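You operate a simulated robot arm through the tools that you are given. There is no shell and no other tool. Be economical: measure what you need, move in short steps, check, and stop when the job is done.

Carry out the task below with a simulated robot arm. There is one attempt and no reset: what you move stays moved.

TASK
Put the pack marked "studs" from the top of the jet table on the cream panel and the pack that says "pegs" on the green pad.
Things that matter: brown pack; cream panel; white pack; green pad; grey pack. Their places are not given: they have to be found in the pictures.

It is judged by the outcome, as a careful person would: the job done as asked, and still so three seconds after it is handed in. It fails if anything else is knocked over, pushed out of place, dropped, spilled or broken.

THE ROBOT
A 7-joint arm with a two-finger parallel gripper, fixed in place. Base frame: the origin is at the foot of the arm, x ahead of it, y to its left, z up; the work surface is at about z = 0. Lengths are in m, angles in rad, forces in N, time in s.
With the tool pointing down near the work surface it reaches from about 0.24 to 0.62 m from the base axis. Its first joint turns from -1.152 to 1.152 rad. Payload 2.6 kg.
Tool frame: the origin (TCP) lies between the finger pads and is the grasp point; the fingertips stand 0.03 m ahead of it; z points along the fingers, y is the line along which they close. The gripper opens to 0.094 m. The fingers are 0.028 m wide and 0.01 m thick; the gripper's body (0.05 by 0.096 m) begins 0.055 m behind the TCP.
Orientation is that of the tool frame in the base frame, as a unit quaternion [x, y, z, w]. With the fingers straight down and closing along the base's y, the tool's x points along the base's -x, its y along +y and its z along -z.

THE INTERFACE
- The arm moves only by the tool servo_tool. Its argument "targets" is a list of rows, each an object of numbers (a shift or turn left out is 0, a gripper value left out holds the last): "tx", "ty", "tz": the shift along the base's x, y, z in m; "rx", "ry", "rz": the turn, a rotation vector about the base's x, y, z in rad. In form: [{"tx": .., "ty": .., "tz": .., "rx": .., "ry": .., "rz": ..}, ...]. A call has 1 to 12 rows; each row shifts and turns the commanded pose from where the row before left it. "jaw" is the finger opening in m, from 0 to 0.094, set as the call begins (left out, the last holds). A row lasts 0.2 s, in which the tool goes at most 0.05 m and 0.15 rad; a call with a longer step from one row to the next is refused whole, and so is a gripper value outside its range. A pose out of reach is approached as far as the arm can. The call stops where the force on the tool passes 40 N (or 10 N more than at its start, if that is more) or the arm is blocked; 0.2 s more then pass. The fingers move at their own pace (about 0.072 m/s each) and stop on an object; they squeeze with about 30 N. The grip force told is the motor's: it shows also when the fingers shut on nothing. Time passes only in rows, and 0.2 s behind the last, so rows that do not move let the fingers close. It gives the time, the measured TCP pose, the force on the tool (base axes), the opening and the grip force at its end, in the units of the frame above (readings bear some noise).
- Cameras (640 x 400 px; columns grow to the right, rows downward): "scene" is fixed at [0.0461, 0.4422, 0.563]; the picture's right is [-0.66, -0.75, 0.00], its down [-0.44, 0.38, -0.81] and it looks along [0.61, -0.54, -0.58] (base axes); focal length 308 px, centre (320, 200). "wrist" rides on the gripper at [-0.037, 0, -0.058] in the tool frame; the picture's right is [0.00, -1.00, 0.00], its down [0.97, 0.00, -0.24] and it looks along [0.24, 0.00, 0.97] (tool axes); focal length 218 px, centre (320, 200).
- capture(camera): a new picture of that camera. No time passes.
- pixel_to_xyz(camera, pixels): for up to 12 pixels [column, row] of the newest picture of that camera ("zoom" is the newest enlarged one), the place [x, y, z] in the base frame of the surface seen there, good to about 0.003 m. No time passes.
- zoom(camera, box): a new picture of the part [left, top, right, bottom] of that camera's present view, enlarged. No time passes.
- close_job(): hands the job in; it is judged then, once.

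Work in short steps. Measure before you move; look again where a grasp or a placing could have gone wrong, and mend it. You have 60 turns and 14 pictures in all, the two below and enlarged ones among them. Open the gripper and draw the arm clear of the work before you hand the job in, unless the task says otherwise; then end with one line.

The tools are called after "Request:" as name(argument=value, ...) on one line, values as JSON. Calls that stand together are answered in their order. servo_tool: Moves the arm, as the interface text tells. Its arguments: {"type":"object","properties":{"targets":{"type":"array","items":{"type":"object","properties":{"tx":{"type":"number"},"ty":{"type":"number"},"tz":{"type":"number"},"rx":{"type":"number"},"ry":{"type":"number"},"rz":{"type":"number"}}}},"jaw":{"type":"number"}},"required":["targets"]} The other tools are called the same way: capture (camera) takes a picture; pixel_to_xyz (camera, pixels) gives the place of the surface under pixels of a picture; zoom (camera, box) takes an enlarged picture of a part of a camera's view; close_job () hands the job in.

At the start:

```text
clock: 0.0
position: [0.3539, -0.0752, 0.3205]
orientation: [0.0, 1.0, 0.0, 0.0]
contact_force: [-0.5, -0.4, 0.0]
gripper_width: 0.0941
grip_force: 0.1
```

scene: 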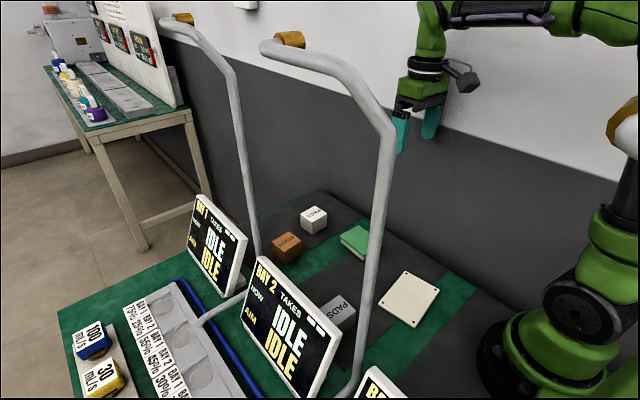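
wrist: 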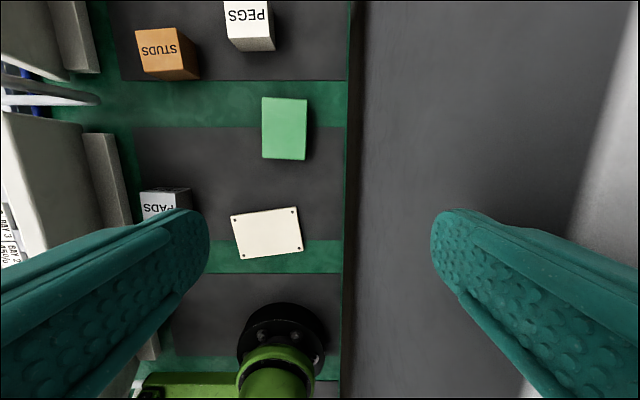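

The wrist view shows STUDS (brown, ~165,50), PEGS (white, ~250,25), PADS (grey), the green pad (~285,128) and the cream panel (~267,232). I'll zoom in to check the labels and measure the places.

Request:
zoom(camera="scene", box=[240, 180, 460, 340])

Request:
pixel_to_xyz(camera="wrist", pixels=[[137, 32], [177, 28], [142, 53], [184, 52], [226, 3], [268, 2], [228, 22], [270, 22], [160, 42], [250, 12], [190, 75], [120, 110]])

Request:
pixel_to_xyz(camera="wrist", pixels=[[264, 98], [306, 100], [263, 156], [304, 159], [232, 216], [294, 208], [241, 259], [302, 249], [267, 232], [285, 128], [165, 200], [220, 160]])

```text
2.50 times, centred on (350, 260) of scene
```

zoom: 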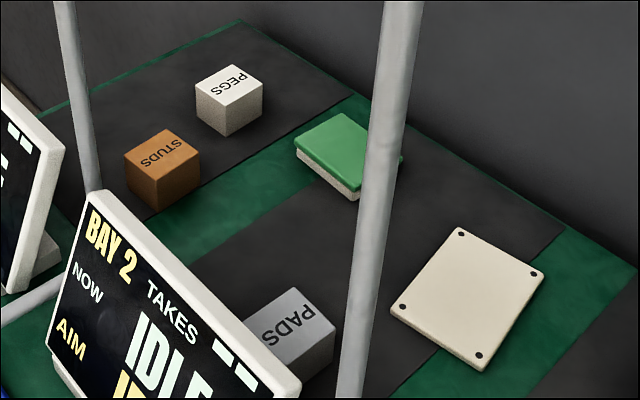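

```text
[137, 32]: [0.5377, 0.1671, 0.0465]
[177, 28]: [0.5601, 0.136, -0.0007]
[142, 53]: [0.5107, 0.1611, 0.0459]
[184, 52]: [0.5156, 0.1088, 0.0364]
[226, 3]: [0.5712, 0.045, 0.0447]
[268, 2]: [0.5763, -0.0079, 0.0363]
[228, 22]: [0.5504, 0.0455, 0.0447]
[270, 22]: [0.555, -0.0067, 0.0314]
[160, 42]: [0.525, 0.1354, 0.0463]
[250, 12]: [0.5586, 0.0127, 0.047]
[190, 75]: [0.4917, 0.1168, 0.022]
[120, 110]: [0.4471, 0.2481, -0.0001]
```

```text
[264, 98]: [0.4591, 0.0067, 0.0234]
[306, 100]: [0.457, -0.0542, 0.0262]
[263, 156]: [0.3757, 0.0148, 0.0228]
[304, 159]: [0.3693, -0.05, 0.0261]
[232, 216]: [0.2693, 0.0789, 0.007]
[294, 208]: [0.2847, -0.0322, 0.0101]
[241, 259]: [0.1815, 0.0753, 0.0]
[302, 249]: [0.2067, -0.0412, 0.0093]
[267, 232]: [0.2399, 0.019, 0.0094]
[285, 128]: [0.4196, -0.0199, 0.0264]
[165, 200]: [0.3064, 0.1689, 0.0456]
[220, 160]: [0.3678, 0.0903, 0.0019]
```

Labels are confirmed. Next I'll locate the grey tubes and displays, since they could obstruct the arm.

Request:
pixel_to_xyz(camera="scene", pixels=[[292, 39], [330, 68], [384, 130], [375, 220], [362, 310], [352, 385], [180, 19], [228, 70], [245, 160], [256, 240], [205, 322], [262, 258]])

Request:
pixel_to_xyz(camera="scene", pixels=[[338, 330], [198, 198], [246, 240], [318, 206], [278, 239], [353, 237], [408, 300], [362, 270], [245, 292], [377, 370]])

```text
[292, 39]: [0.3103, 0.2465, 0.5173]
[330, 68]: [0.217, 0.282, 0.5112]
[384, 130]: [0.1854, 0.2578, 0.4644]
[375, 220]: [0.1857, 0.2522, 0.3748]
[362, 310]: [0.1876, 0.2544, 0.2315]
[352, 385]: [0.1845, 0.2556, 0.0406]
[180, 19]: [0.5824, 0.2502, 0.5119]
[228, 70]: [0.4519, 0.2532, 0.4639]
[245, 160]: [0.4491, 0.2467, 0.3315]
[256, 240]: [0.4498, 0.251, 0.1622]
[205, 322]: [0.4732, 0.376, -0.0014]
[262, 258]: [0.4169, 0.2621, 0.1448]
```

```text
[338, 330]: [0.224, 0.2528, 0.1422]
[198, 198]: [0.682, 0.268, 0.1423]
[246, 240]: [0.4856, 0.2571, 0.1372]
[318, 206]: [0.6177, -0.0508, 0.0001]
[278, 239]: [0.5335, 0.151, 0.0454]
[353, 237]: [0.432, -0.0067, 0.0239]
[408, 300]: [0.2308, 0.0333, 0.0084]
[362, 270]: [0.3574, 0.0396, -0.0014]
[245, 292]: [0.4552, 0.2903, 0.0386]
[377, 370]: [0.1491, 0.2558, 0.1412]
```

The tubes lie in the plane y≈0.25, clear of the packs. I'll move above the packs for a precise look.

Request:
servo_tool(targets=[{"tx": 0.028, "ty": 0.026, "tz": -0.008}, {"tx": 0.028, "ty": 0.026, "tz": -0.008}, {"tx": 0.028, "ty": 0.026, "tz": -0.008}, {"tx": 0.028, "ty": 0.026, "tz": -0.008}, {"tx": 0.028, "ty": 0.026, "tz": -0.008}, {"tx": 0.028, "ty": 0.026, "tz": -0.008}, {}], jaw=0.094)

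Request:
capture(camera="wrist")

```text
clock: 1.6
position: [0.5244, 0.0836, 0.2695]
orientation: [0.001, 1.0, 0.0, 0.0]
contact_force: [-0.3, 0.2, 0.2]
gripper_width: 0.0939
grip_force: 0.1
```

```text
10 pictures are left
```

wrist: 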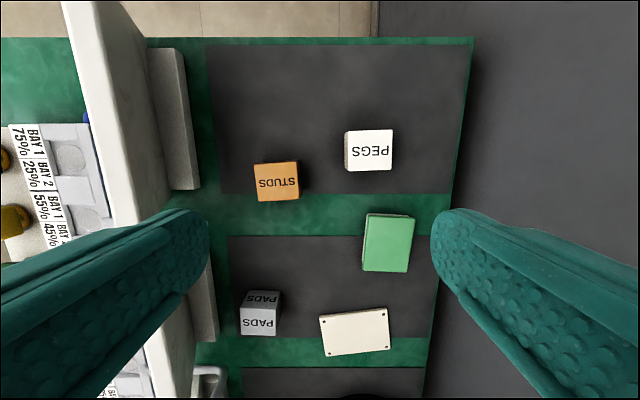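

Good overhead view. I'll enlarge it to get the corners.

Request:
zoom(camera="wrist", box=[230, 110, 430, 235])

Request:
pixel_to_xyz(camera="wrist", pixels=[[320, 316], [387, 309], [327, 355], [390, 348], [355, 332], [365, 215], [412, 219], [362, 267], [386, 243], [408, 270]])

```text
3.20 times, centred on (330, 172) of wrist
```

zoom: 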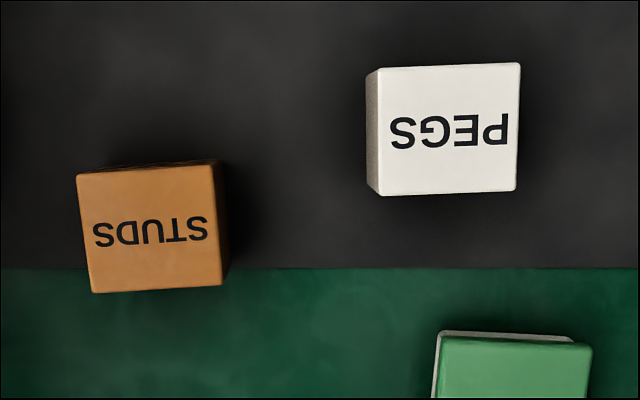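

```text
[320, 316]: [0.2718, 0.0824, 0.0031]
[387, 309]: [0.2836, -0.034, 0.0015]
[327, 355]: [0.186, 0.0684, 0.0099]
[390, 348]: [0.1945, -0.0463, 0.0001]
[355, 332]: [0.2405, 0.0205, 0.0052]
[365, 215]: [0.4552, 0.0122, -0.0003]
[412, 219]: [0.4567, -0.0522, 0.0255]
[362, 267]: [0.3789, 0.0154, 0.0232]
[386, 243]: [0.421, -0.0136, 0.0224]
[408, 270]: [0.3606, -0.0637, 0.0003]
```

Request:
pixel_to_xyz(camera="zoom", pixels=[[80, 178], [207, 168], [94, 288], [218, 282], [150, 230], [382, 72], [516, 67], [383, 191], [512, 187], [450, 130], [445, 342], [588, 350]])

```text
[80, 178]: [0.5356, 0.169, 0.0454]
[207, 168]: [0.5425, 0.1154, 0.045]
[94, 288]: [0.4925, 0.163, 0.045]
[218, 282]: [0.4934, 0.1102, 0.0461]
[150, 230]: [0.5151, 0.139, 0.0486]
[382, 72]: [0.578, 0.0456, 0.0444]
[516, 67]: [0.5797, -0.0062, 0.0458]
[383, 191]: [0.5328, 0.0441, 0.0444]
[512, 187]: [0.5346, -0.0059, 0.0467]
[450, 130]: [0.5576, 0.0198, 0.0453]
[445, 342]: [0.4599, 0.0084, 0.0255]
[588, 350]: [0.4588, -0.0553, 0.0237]
```

Studs centre ≈(0.516, 0.139), yaw ≈0.09, top 0.046. Pegs centre ≈(0.556, 0.019), yaw ≈0.03. I'll align over studs and descend partway.

Request:
servo_tool(targets=[{"tx": -0.004, "ty": 0.028, "rz": 0.045}, {"tx": -0.0044, "ty": 0.028, "rz": 0.045}, {"tz": -0.045}, {"tz": -0.045}, {"tz": -0.045}, {"tz": -0.035}, {}], jaw=0.094)

Request:
capture(camera="wrist")

```text
clock: 3.2
position: [0.5142, 0.1406, 0.1021]
orientation: [-0.045, 0.999, 0.0, 0.0]
contact_force: [0.2, -0.2, -0.2]
gripper_width: 0.0938
grip_force: 0.1
```

```text
8 pictures are left
```

wrist: 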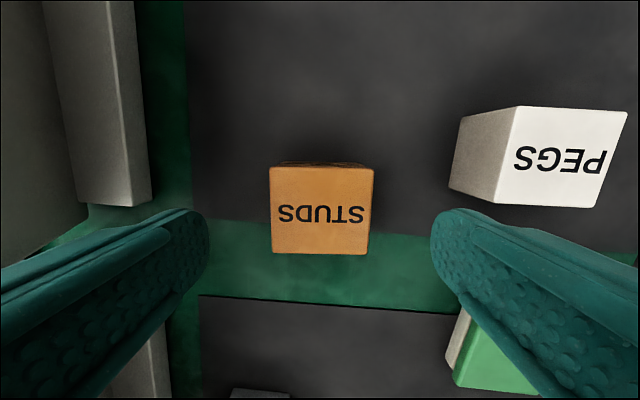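

The pack is square to and centred between the fingers. Descending and closing.

Request:
servo_tool(targets=[{"tz": -0.033}, {"tz": -0.022}, {"tz": -0.011}, {}], jaw=0.094)

Request:
servo_tool(targets=[{}, {}, {}, {}], jaw=0.03)

Request:
servo_tool(targets=[{"tz": 0.02}, {"tz": 0.04}, {"tz": 0.045}, {"tz": 0.02}, {}])

```text
clock: 4.2
position: [0.5133, 0.1371, 0.0365]
orientation: [-0.045, 0.999, 0.0, 0.0]
contact_force: [-0.3, 0.3, -0.3]
gripper_width: 0.0943
grip_force: 0.1
```

```text
clock: 5.2
position: [0.513, 0.137, 0.0353]
orientation: [-0.044, 0.999, 0.0, 0.001]
contact_force: [0.2, 0.3, 1.0]
gripper_width: 0.0596
grip_force: 29.7
```

```text
clock: 6.4
position: [0.514, 0.1357, 0.1614]
orientation: [-0.045, 0.999, 0.0, 0.001]
contact_force: [-0.4, -0.2, -0.8]
gripper_width: 0.0596
grip_force: 30.4
```

Studs is held (opening 0.0596, 30 N). Moving at height to above the cream panel centre (0.240, 0.020).

Request:
servo_tool(targets=[{"tx": -0.039, "ty": -0.0165}, {"tx": -0.039, "ty": -0.0165}, {"tx": -0.039, "ty": -0.0165}, {"tx": -0.039, "ty": -0.0165}, {"tx": -0.039, "ty": -0.0165}, {"tx": -0.039, "ty": -0.0165}, {"tx": -0.039, "ty": -0.0165}, {}, {}])

Request:
capture(camera="wrist")

```text
clock: 8.4
position: [0.2402, 0.0217, 0.1568]
orientation: [-0.045, 0.999, 0.0, -0.001]
contact_force: [0.7, -0.7, -1.8]
gripper_width: 0.0599
grip_force: 30.1
```

```text
7 pictures are left
```

wrist: 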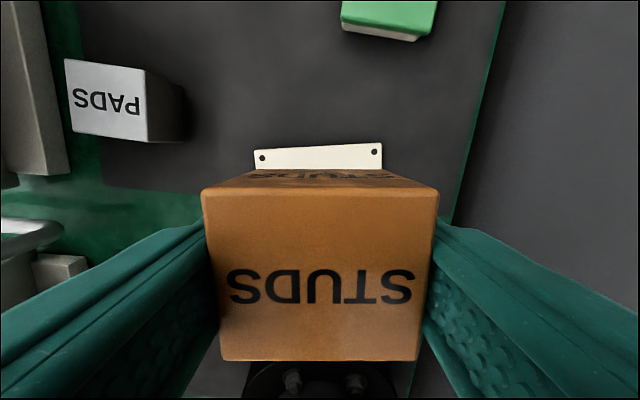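

The panel's far edge shows at (255–382, ~155). I'll measure it to check the centring.

Request:
pixel_to_xyz(camera="wrist", pixels=[[257, 152], [379, 146], [262, 158], [374, 152], [320, 155], [320, 165]])

Request:
pixel_to_xyz(camera="scene", pixels=[[404, 273], [437, 291], [379, 303], [412, 325], [408, 300]])

```text
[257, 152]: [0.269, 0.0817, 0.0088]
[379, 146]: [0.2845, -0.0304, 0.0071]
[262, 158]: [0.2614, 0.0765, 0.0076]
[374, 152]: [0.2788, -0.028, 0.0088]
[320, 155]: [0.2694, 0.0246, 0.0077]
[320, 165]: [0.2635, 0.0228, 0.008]
```

```text
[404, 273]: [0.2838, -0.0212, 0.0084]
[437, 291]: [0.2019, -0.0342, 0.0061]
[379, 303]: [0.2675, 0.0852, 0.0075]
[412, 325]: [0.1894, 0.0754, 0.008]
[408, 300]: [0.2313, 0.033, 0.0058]
```

Panel centre ≈(0.236, 0.023), top 0.008, so the pack is centred. Lowering.

Request:
servo_tool(targets=[{"tz": -0.04}, {"tz": -0.04}, {"tz": -0.02}, {"tz": -0.006}, {}])

```text
clock: 9.6
position: [0.2391, 0.0227, 0.0543]
orientation: [-0.045, 0.999, 0.0, 0.001]
contact_force: [0.7, 0.0, -1.1]
gripper_width: 0.0598
grip_force: 30.2
```

Request:
servo_tool(targets=[{"tz": -0.005}, {"tz": -0.003}, {"tz": -0.002}, {}])

```text
clock: 10.6
position: [0.2407, 0.0205, 0.0449]
orientation: [-0.045, 0.999, 0.0, 0.001]
contact_force: [-5.5, 3.3, 29.7]
gripper_width: 0.0601
grip_force: 29.6
```

The pack has met the panel at z≈0.045. I'll ease up a hair, release and rise.

Request:
servo_tool(targets=[{"tz": 0.001}, {}])

Request:
servo_tool(targets=[{}, {}, {}], jaw=0.094)

Request:
servo_tool(targets=[{"tz": 0.02}, {"tz": 0.04}, {"tz": 0.045}, {"tz": 0.045}, {}])

Request:
capture(camera="wrist")

```text
clock: 11.2
position: [0.2396, 0.0213, 0.045]
orientation: [-0.045, 0.999, 0.0, 0.0]
contact_force: [0.8, -0.9, 3.2]
gripper_width: 0.0601
grip_force: 29.7
```

```text
clock: 12.0
position: [0.2397, 0.0219, 0.0443]
orientation: [-0.045, 0.999, 0.0, 0.0]
contact_force: [-0.4, -0.9, -0.7]
gripper_width: 0.094
grip_force: 0.0
```

```text
clock: 13.2
position: [0.2417, 0.0228, 0.1945]
orientation: [-0.045, 0.999, 0.0, 0.0]
contact_force: [0.5, -0.2, 0.5]
gripper_width: 0.094
grip_force: 0.1
```

```text
6 pictures are left
```

wrist: 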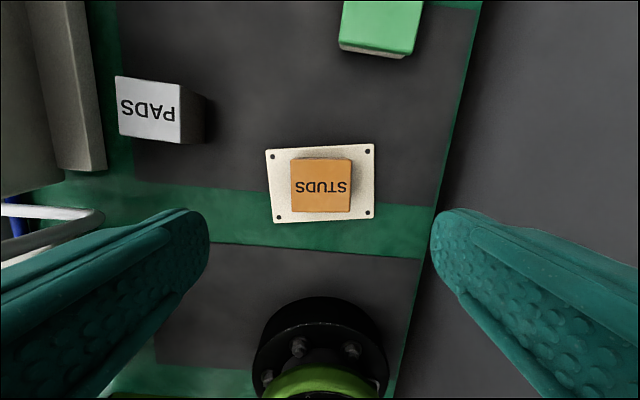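

Studs sits squarely on the panel. Now to above the pegs pack at (0.556, 0.019).

Request:
servo_tool(targets=[{"tx": 0.04, "rz": -0.03}, {"tx": 0.04, "rz": -0.03}, {"tx": 0.04}, {"tx": 0.04}, {"tx": 0.04}, {"tx": 0.04}, {"tx": 0.04}, {"tx": 0.034, "ty": -0.002}, {"tz": -0.045}, {"tz": -0.045}, {}], jaw=0.094)

Request:
capture(camera="wrist")

```text
clock: 15.6
position: [0.5527, 0.0225, 0.1028]
orientation: [-0.015, 1.0, 0.0, 0.0]
contact_force: [-0.3, -0.7, -0.1]
gripper_width: 0.094
grip_force: 0.0
```

```text
5 pictures are left
```

wrist: 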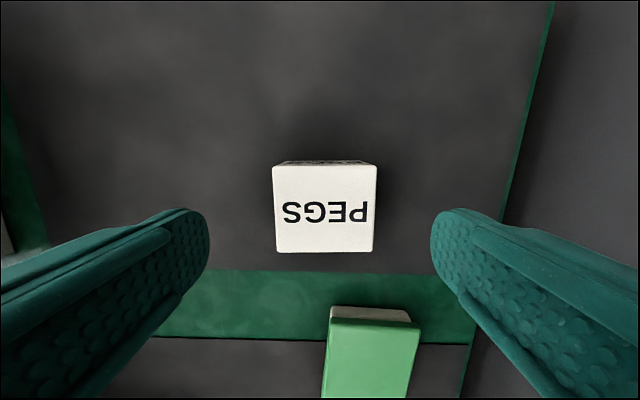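

Aligned to within ~2 mm. Descend, grip and lift.

Request:
servo_tool(targets=[{"tz": -0.033, "ty": -0.002, "tx": 0.002}, {"tz": -0.022}, {"tz": -0.011}, {}], jaw=0.094)

Request:
servo_tool(targets=[{}, {}, {}, {}], jaw=0.03)

Request:
servo_tool(targets=[{"tz": 0.02}, {"tz": 0.04}, {"tz": 0.045}, {"tz": 0.01}, {}])

```text
clock: 16.6
position: [0.5547, 0.0178, 0.0375]
orientation: [-0.016, 1.0, 0.0, 0.0]
contact_force: [0.0, 0.0, -0.1]
gripper_width: 0.094
grip_force: 0.0
```

```text
clock: 17.6
position: [0.555, 0.0181, 0.0372]
orientation: [-0.015, 1.0, 0.0, 0.0]
contact_force: [-0.2, 0.1, 0.2]
gripper_width: 0.0599
grip_force: 30.3
```

```text
clock: 18.8
position: [0.5573, 0.0155, 0.1563]
orientation: [-0.014, 1.0, 0.001, 0.0]
contact_force: [0.3, 0.4, -1.4]
gripper_width: 0.0598
grip_force: 29.7
```

Pegs is held. Pad centre ≈(0.416, −0.0205), yaw ≈ −0.07, top ≈0.025. Moving above it with a turn of −0.10, then checking with a picture.

Request:
servo_tool(targets=[{"tx": -0.035, "ty": -0.009, "rz": -0.025}, {"tx": -0.035, "ty": -0.009, "rz": -0.025}, {"tx": -0.035, "ty": -0.009, "rz": -0.025}, {"tx": -0.0355, "ty": -0.009, "rz": -0.025}, {}, {}])

Request:
capture(camera="wrist")

```text
clock: 20.2
position: [0.4186, -0.0195, 0.1543]
orientation: [0.035, 0.999, 0.0, 0.0]
contact_force: [-0.5, -0.1, -1.1]
gripper_width: 0.0597
grip_force: 30.0
```

```text
4 pictures are left
```

wrist: 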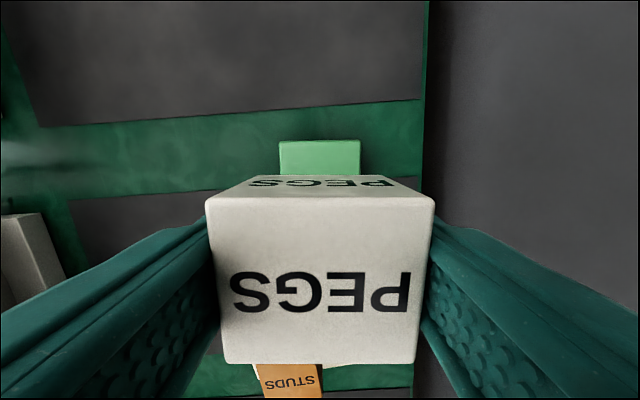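

Request:
pixel_to_xyz(camera="wrist", pixels=[[281, 143], [358, 143], [281, 170], [358, 168], [320, 143], [320, 165]])

Request:
pixel_to_xyz(camera="scene", pixels=[[341, 237], [360, 254], [353, 240], [360, 228], [366, 240]])

```text
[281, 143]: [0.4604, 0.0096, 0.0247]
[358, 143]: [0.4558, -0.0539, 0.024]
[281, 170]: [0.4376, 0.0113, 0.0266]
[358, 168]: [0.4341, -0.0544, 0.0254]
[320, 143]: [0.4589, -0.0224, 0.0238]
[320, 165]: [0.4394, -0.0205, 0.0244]
```

```text
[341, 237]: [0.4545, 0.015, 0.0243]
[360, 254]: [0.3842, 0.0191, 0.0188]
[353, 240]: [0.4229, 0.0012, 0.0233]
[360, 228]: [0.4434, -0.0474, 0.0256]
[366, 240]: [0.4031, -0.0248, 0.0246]
```

The pad's far edge mid is (0.458, −0.022), so the pack is centred over the pad. Lowering to just above contact (≈0.062).

Request:
servo_tool(targets=[{"tz": -0.04}, {"tz": -0.03}, {"tz": -0.012}, {}, {}])

Request:
servo_tool(targets=[{"tz": -0.003}, {"tz": -0.002}, {"tz": -0.001}, {}])

```text
clock: 21.4
position: [0.4165, -0.0198, 0.0739]
orientation: [0.035, 0.999, 0.0, 0.0]
contact_force: [0.2, -0.2, -0.9]
gripper_width: 0.06
grip_force: 30.1
```

```text
clock: 22.4
position: [0.4149, -0.0187, 0.0678]
orientation: [0.035, 0.999, 0.0, 0.0]
contact_force: [0.4, -0.5, -0.7]
gripper_width: 0.0597
grip_force: 30.0
```

No contact yet at 0.068, so I'll continue in small steps.

Request:
servo_tool(targets=[{"tz": -0.002}, {"tz": -0.0015}, {"tz": -0.001}, {}])

```text
clock: 23.4
position: [0.416, -0.0192, 0.0626]
orientation: [0.035, 0.999, 0.0, 0.0]
contact_force: [-1.8, 0.0, 5.3]
gripper_width: 0.06
grip_force: 29.8
```

Light contact (5 N) at 0.0626. Releasing and rising straight up.

Request:
servo_tool(targets=[{}, {}, {}], jaw=0.094)

Request:
servo_tool(targets=[{"tz": 0.02}, {"tz": 0.04}, {"tz": 0.045}, {"tz": 0.045}, {"tz": 0.03}, {}])

Request:
capture(camera="wrist")

Request:
capture(camera="scene")

```text
clock: 24.2
position: [0.4146, -0.0189, 0.0631]
orientation: [0.034, 0.999, 0.001, 0.0]
contact_force: [-0.2, 0.3, 0.3]
gripper_width: 0.0942
grip_force: 0.0
```

```text
clock: 25.6
position: [0.4122, -0.0192, 0.2421]
orientation: [0.035, 0.999, 0.001, 0.0]
contact_force: [-0.3, -0.3, 0.2]
gripper_width: 0.0942
grip_force: 0.0
```

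```text
3 pictures are left
```

wrist: 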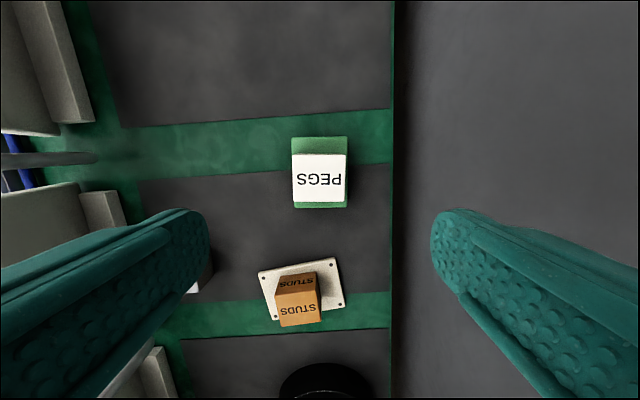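

```text
2 pictures are left
```

scene: 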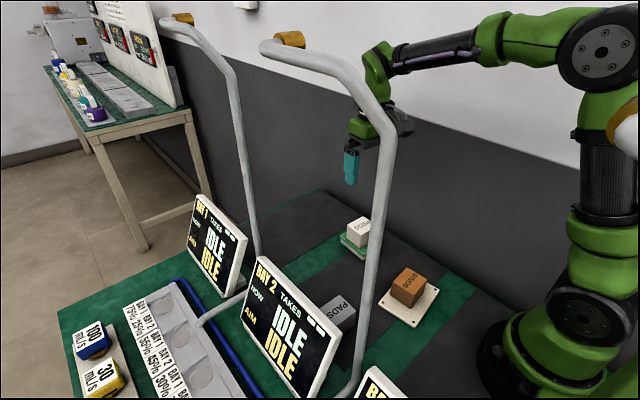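

Both packs sit on their targets, nothing else has moved, and the gripper is open and clear. Handing in.

Request:
close_job()

```text
The job is handed in.
```

The studs pack is on the cream panel and the pegs pack is on the green pad; the final pictures show both in place and nothing else disturbed.
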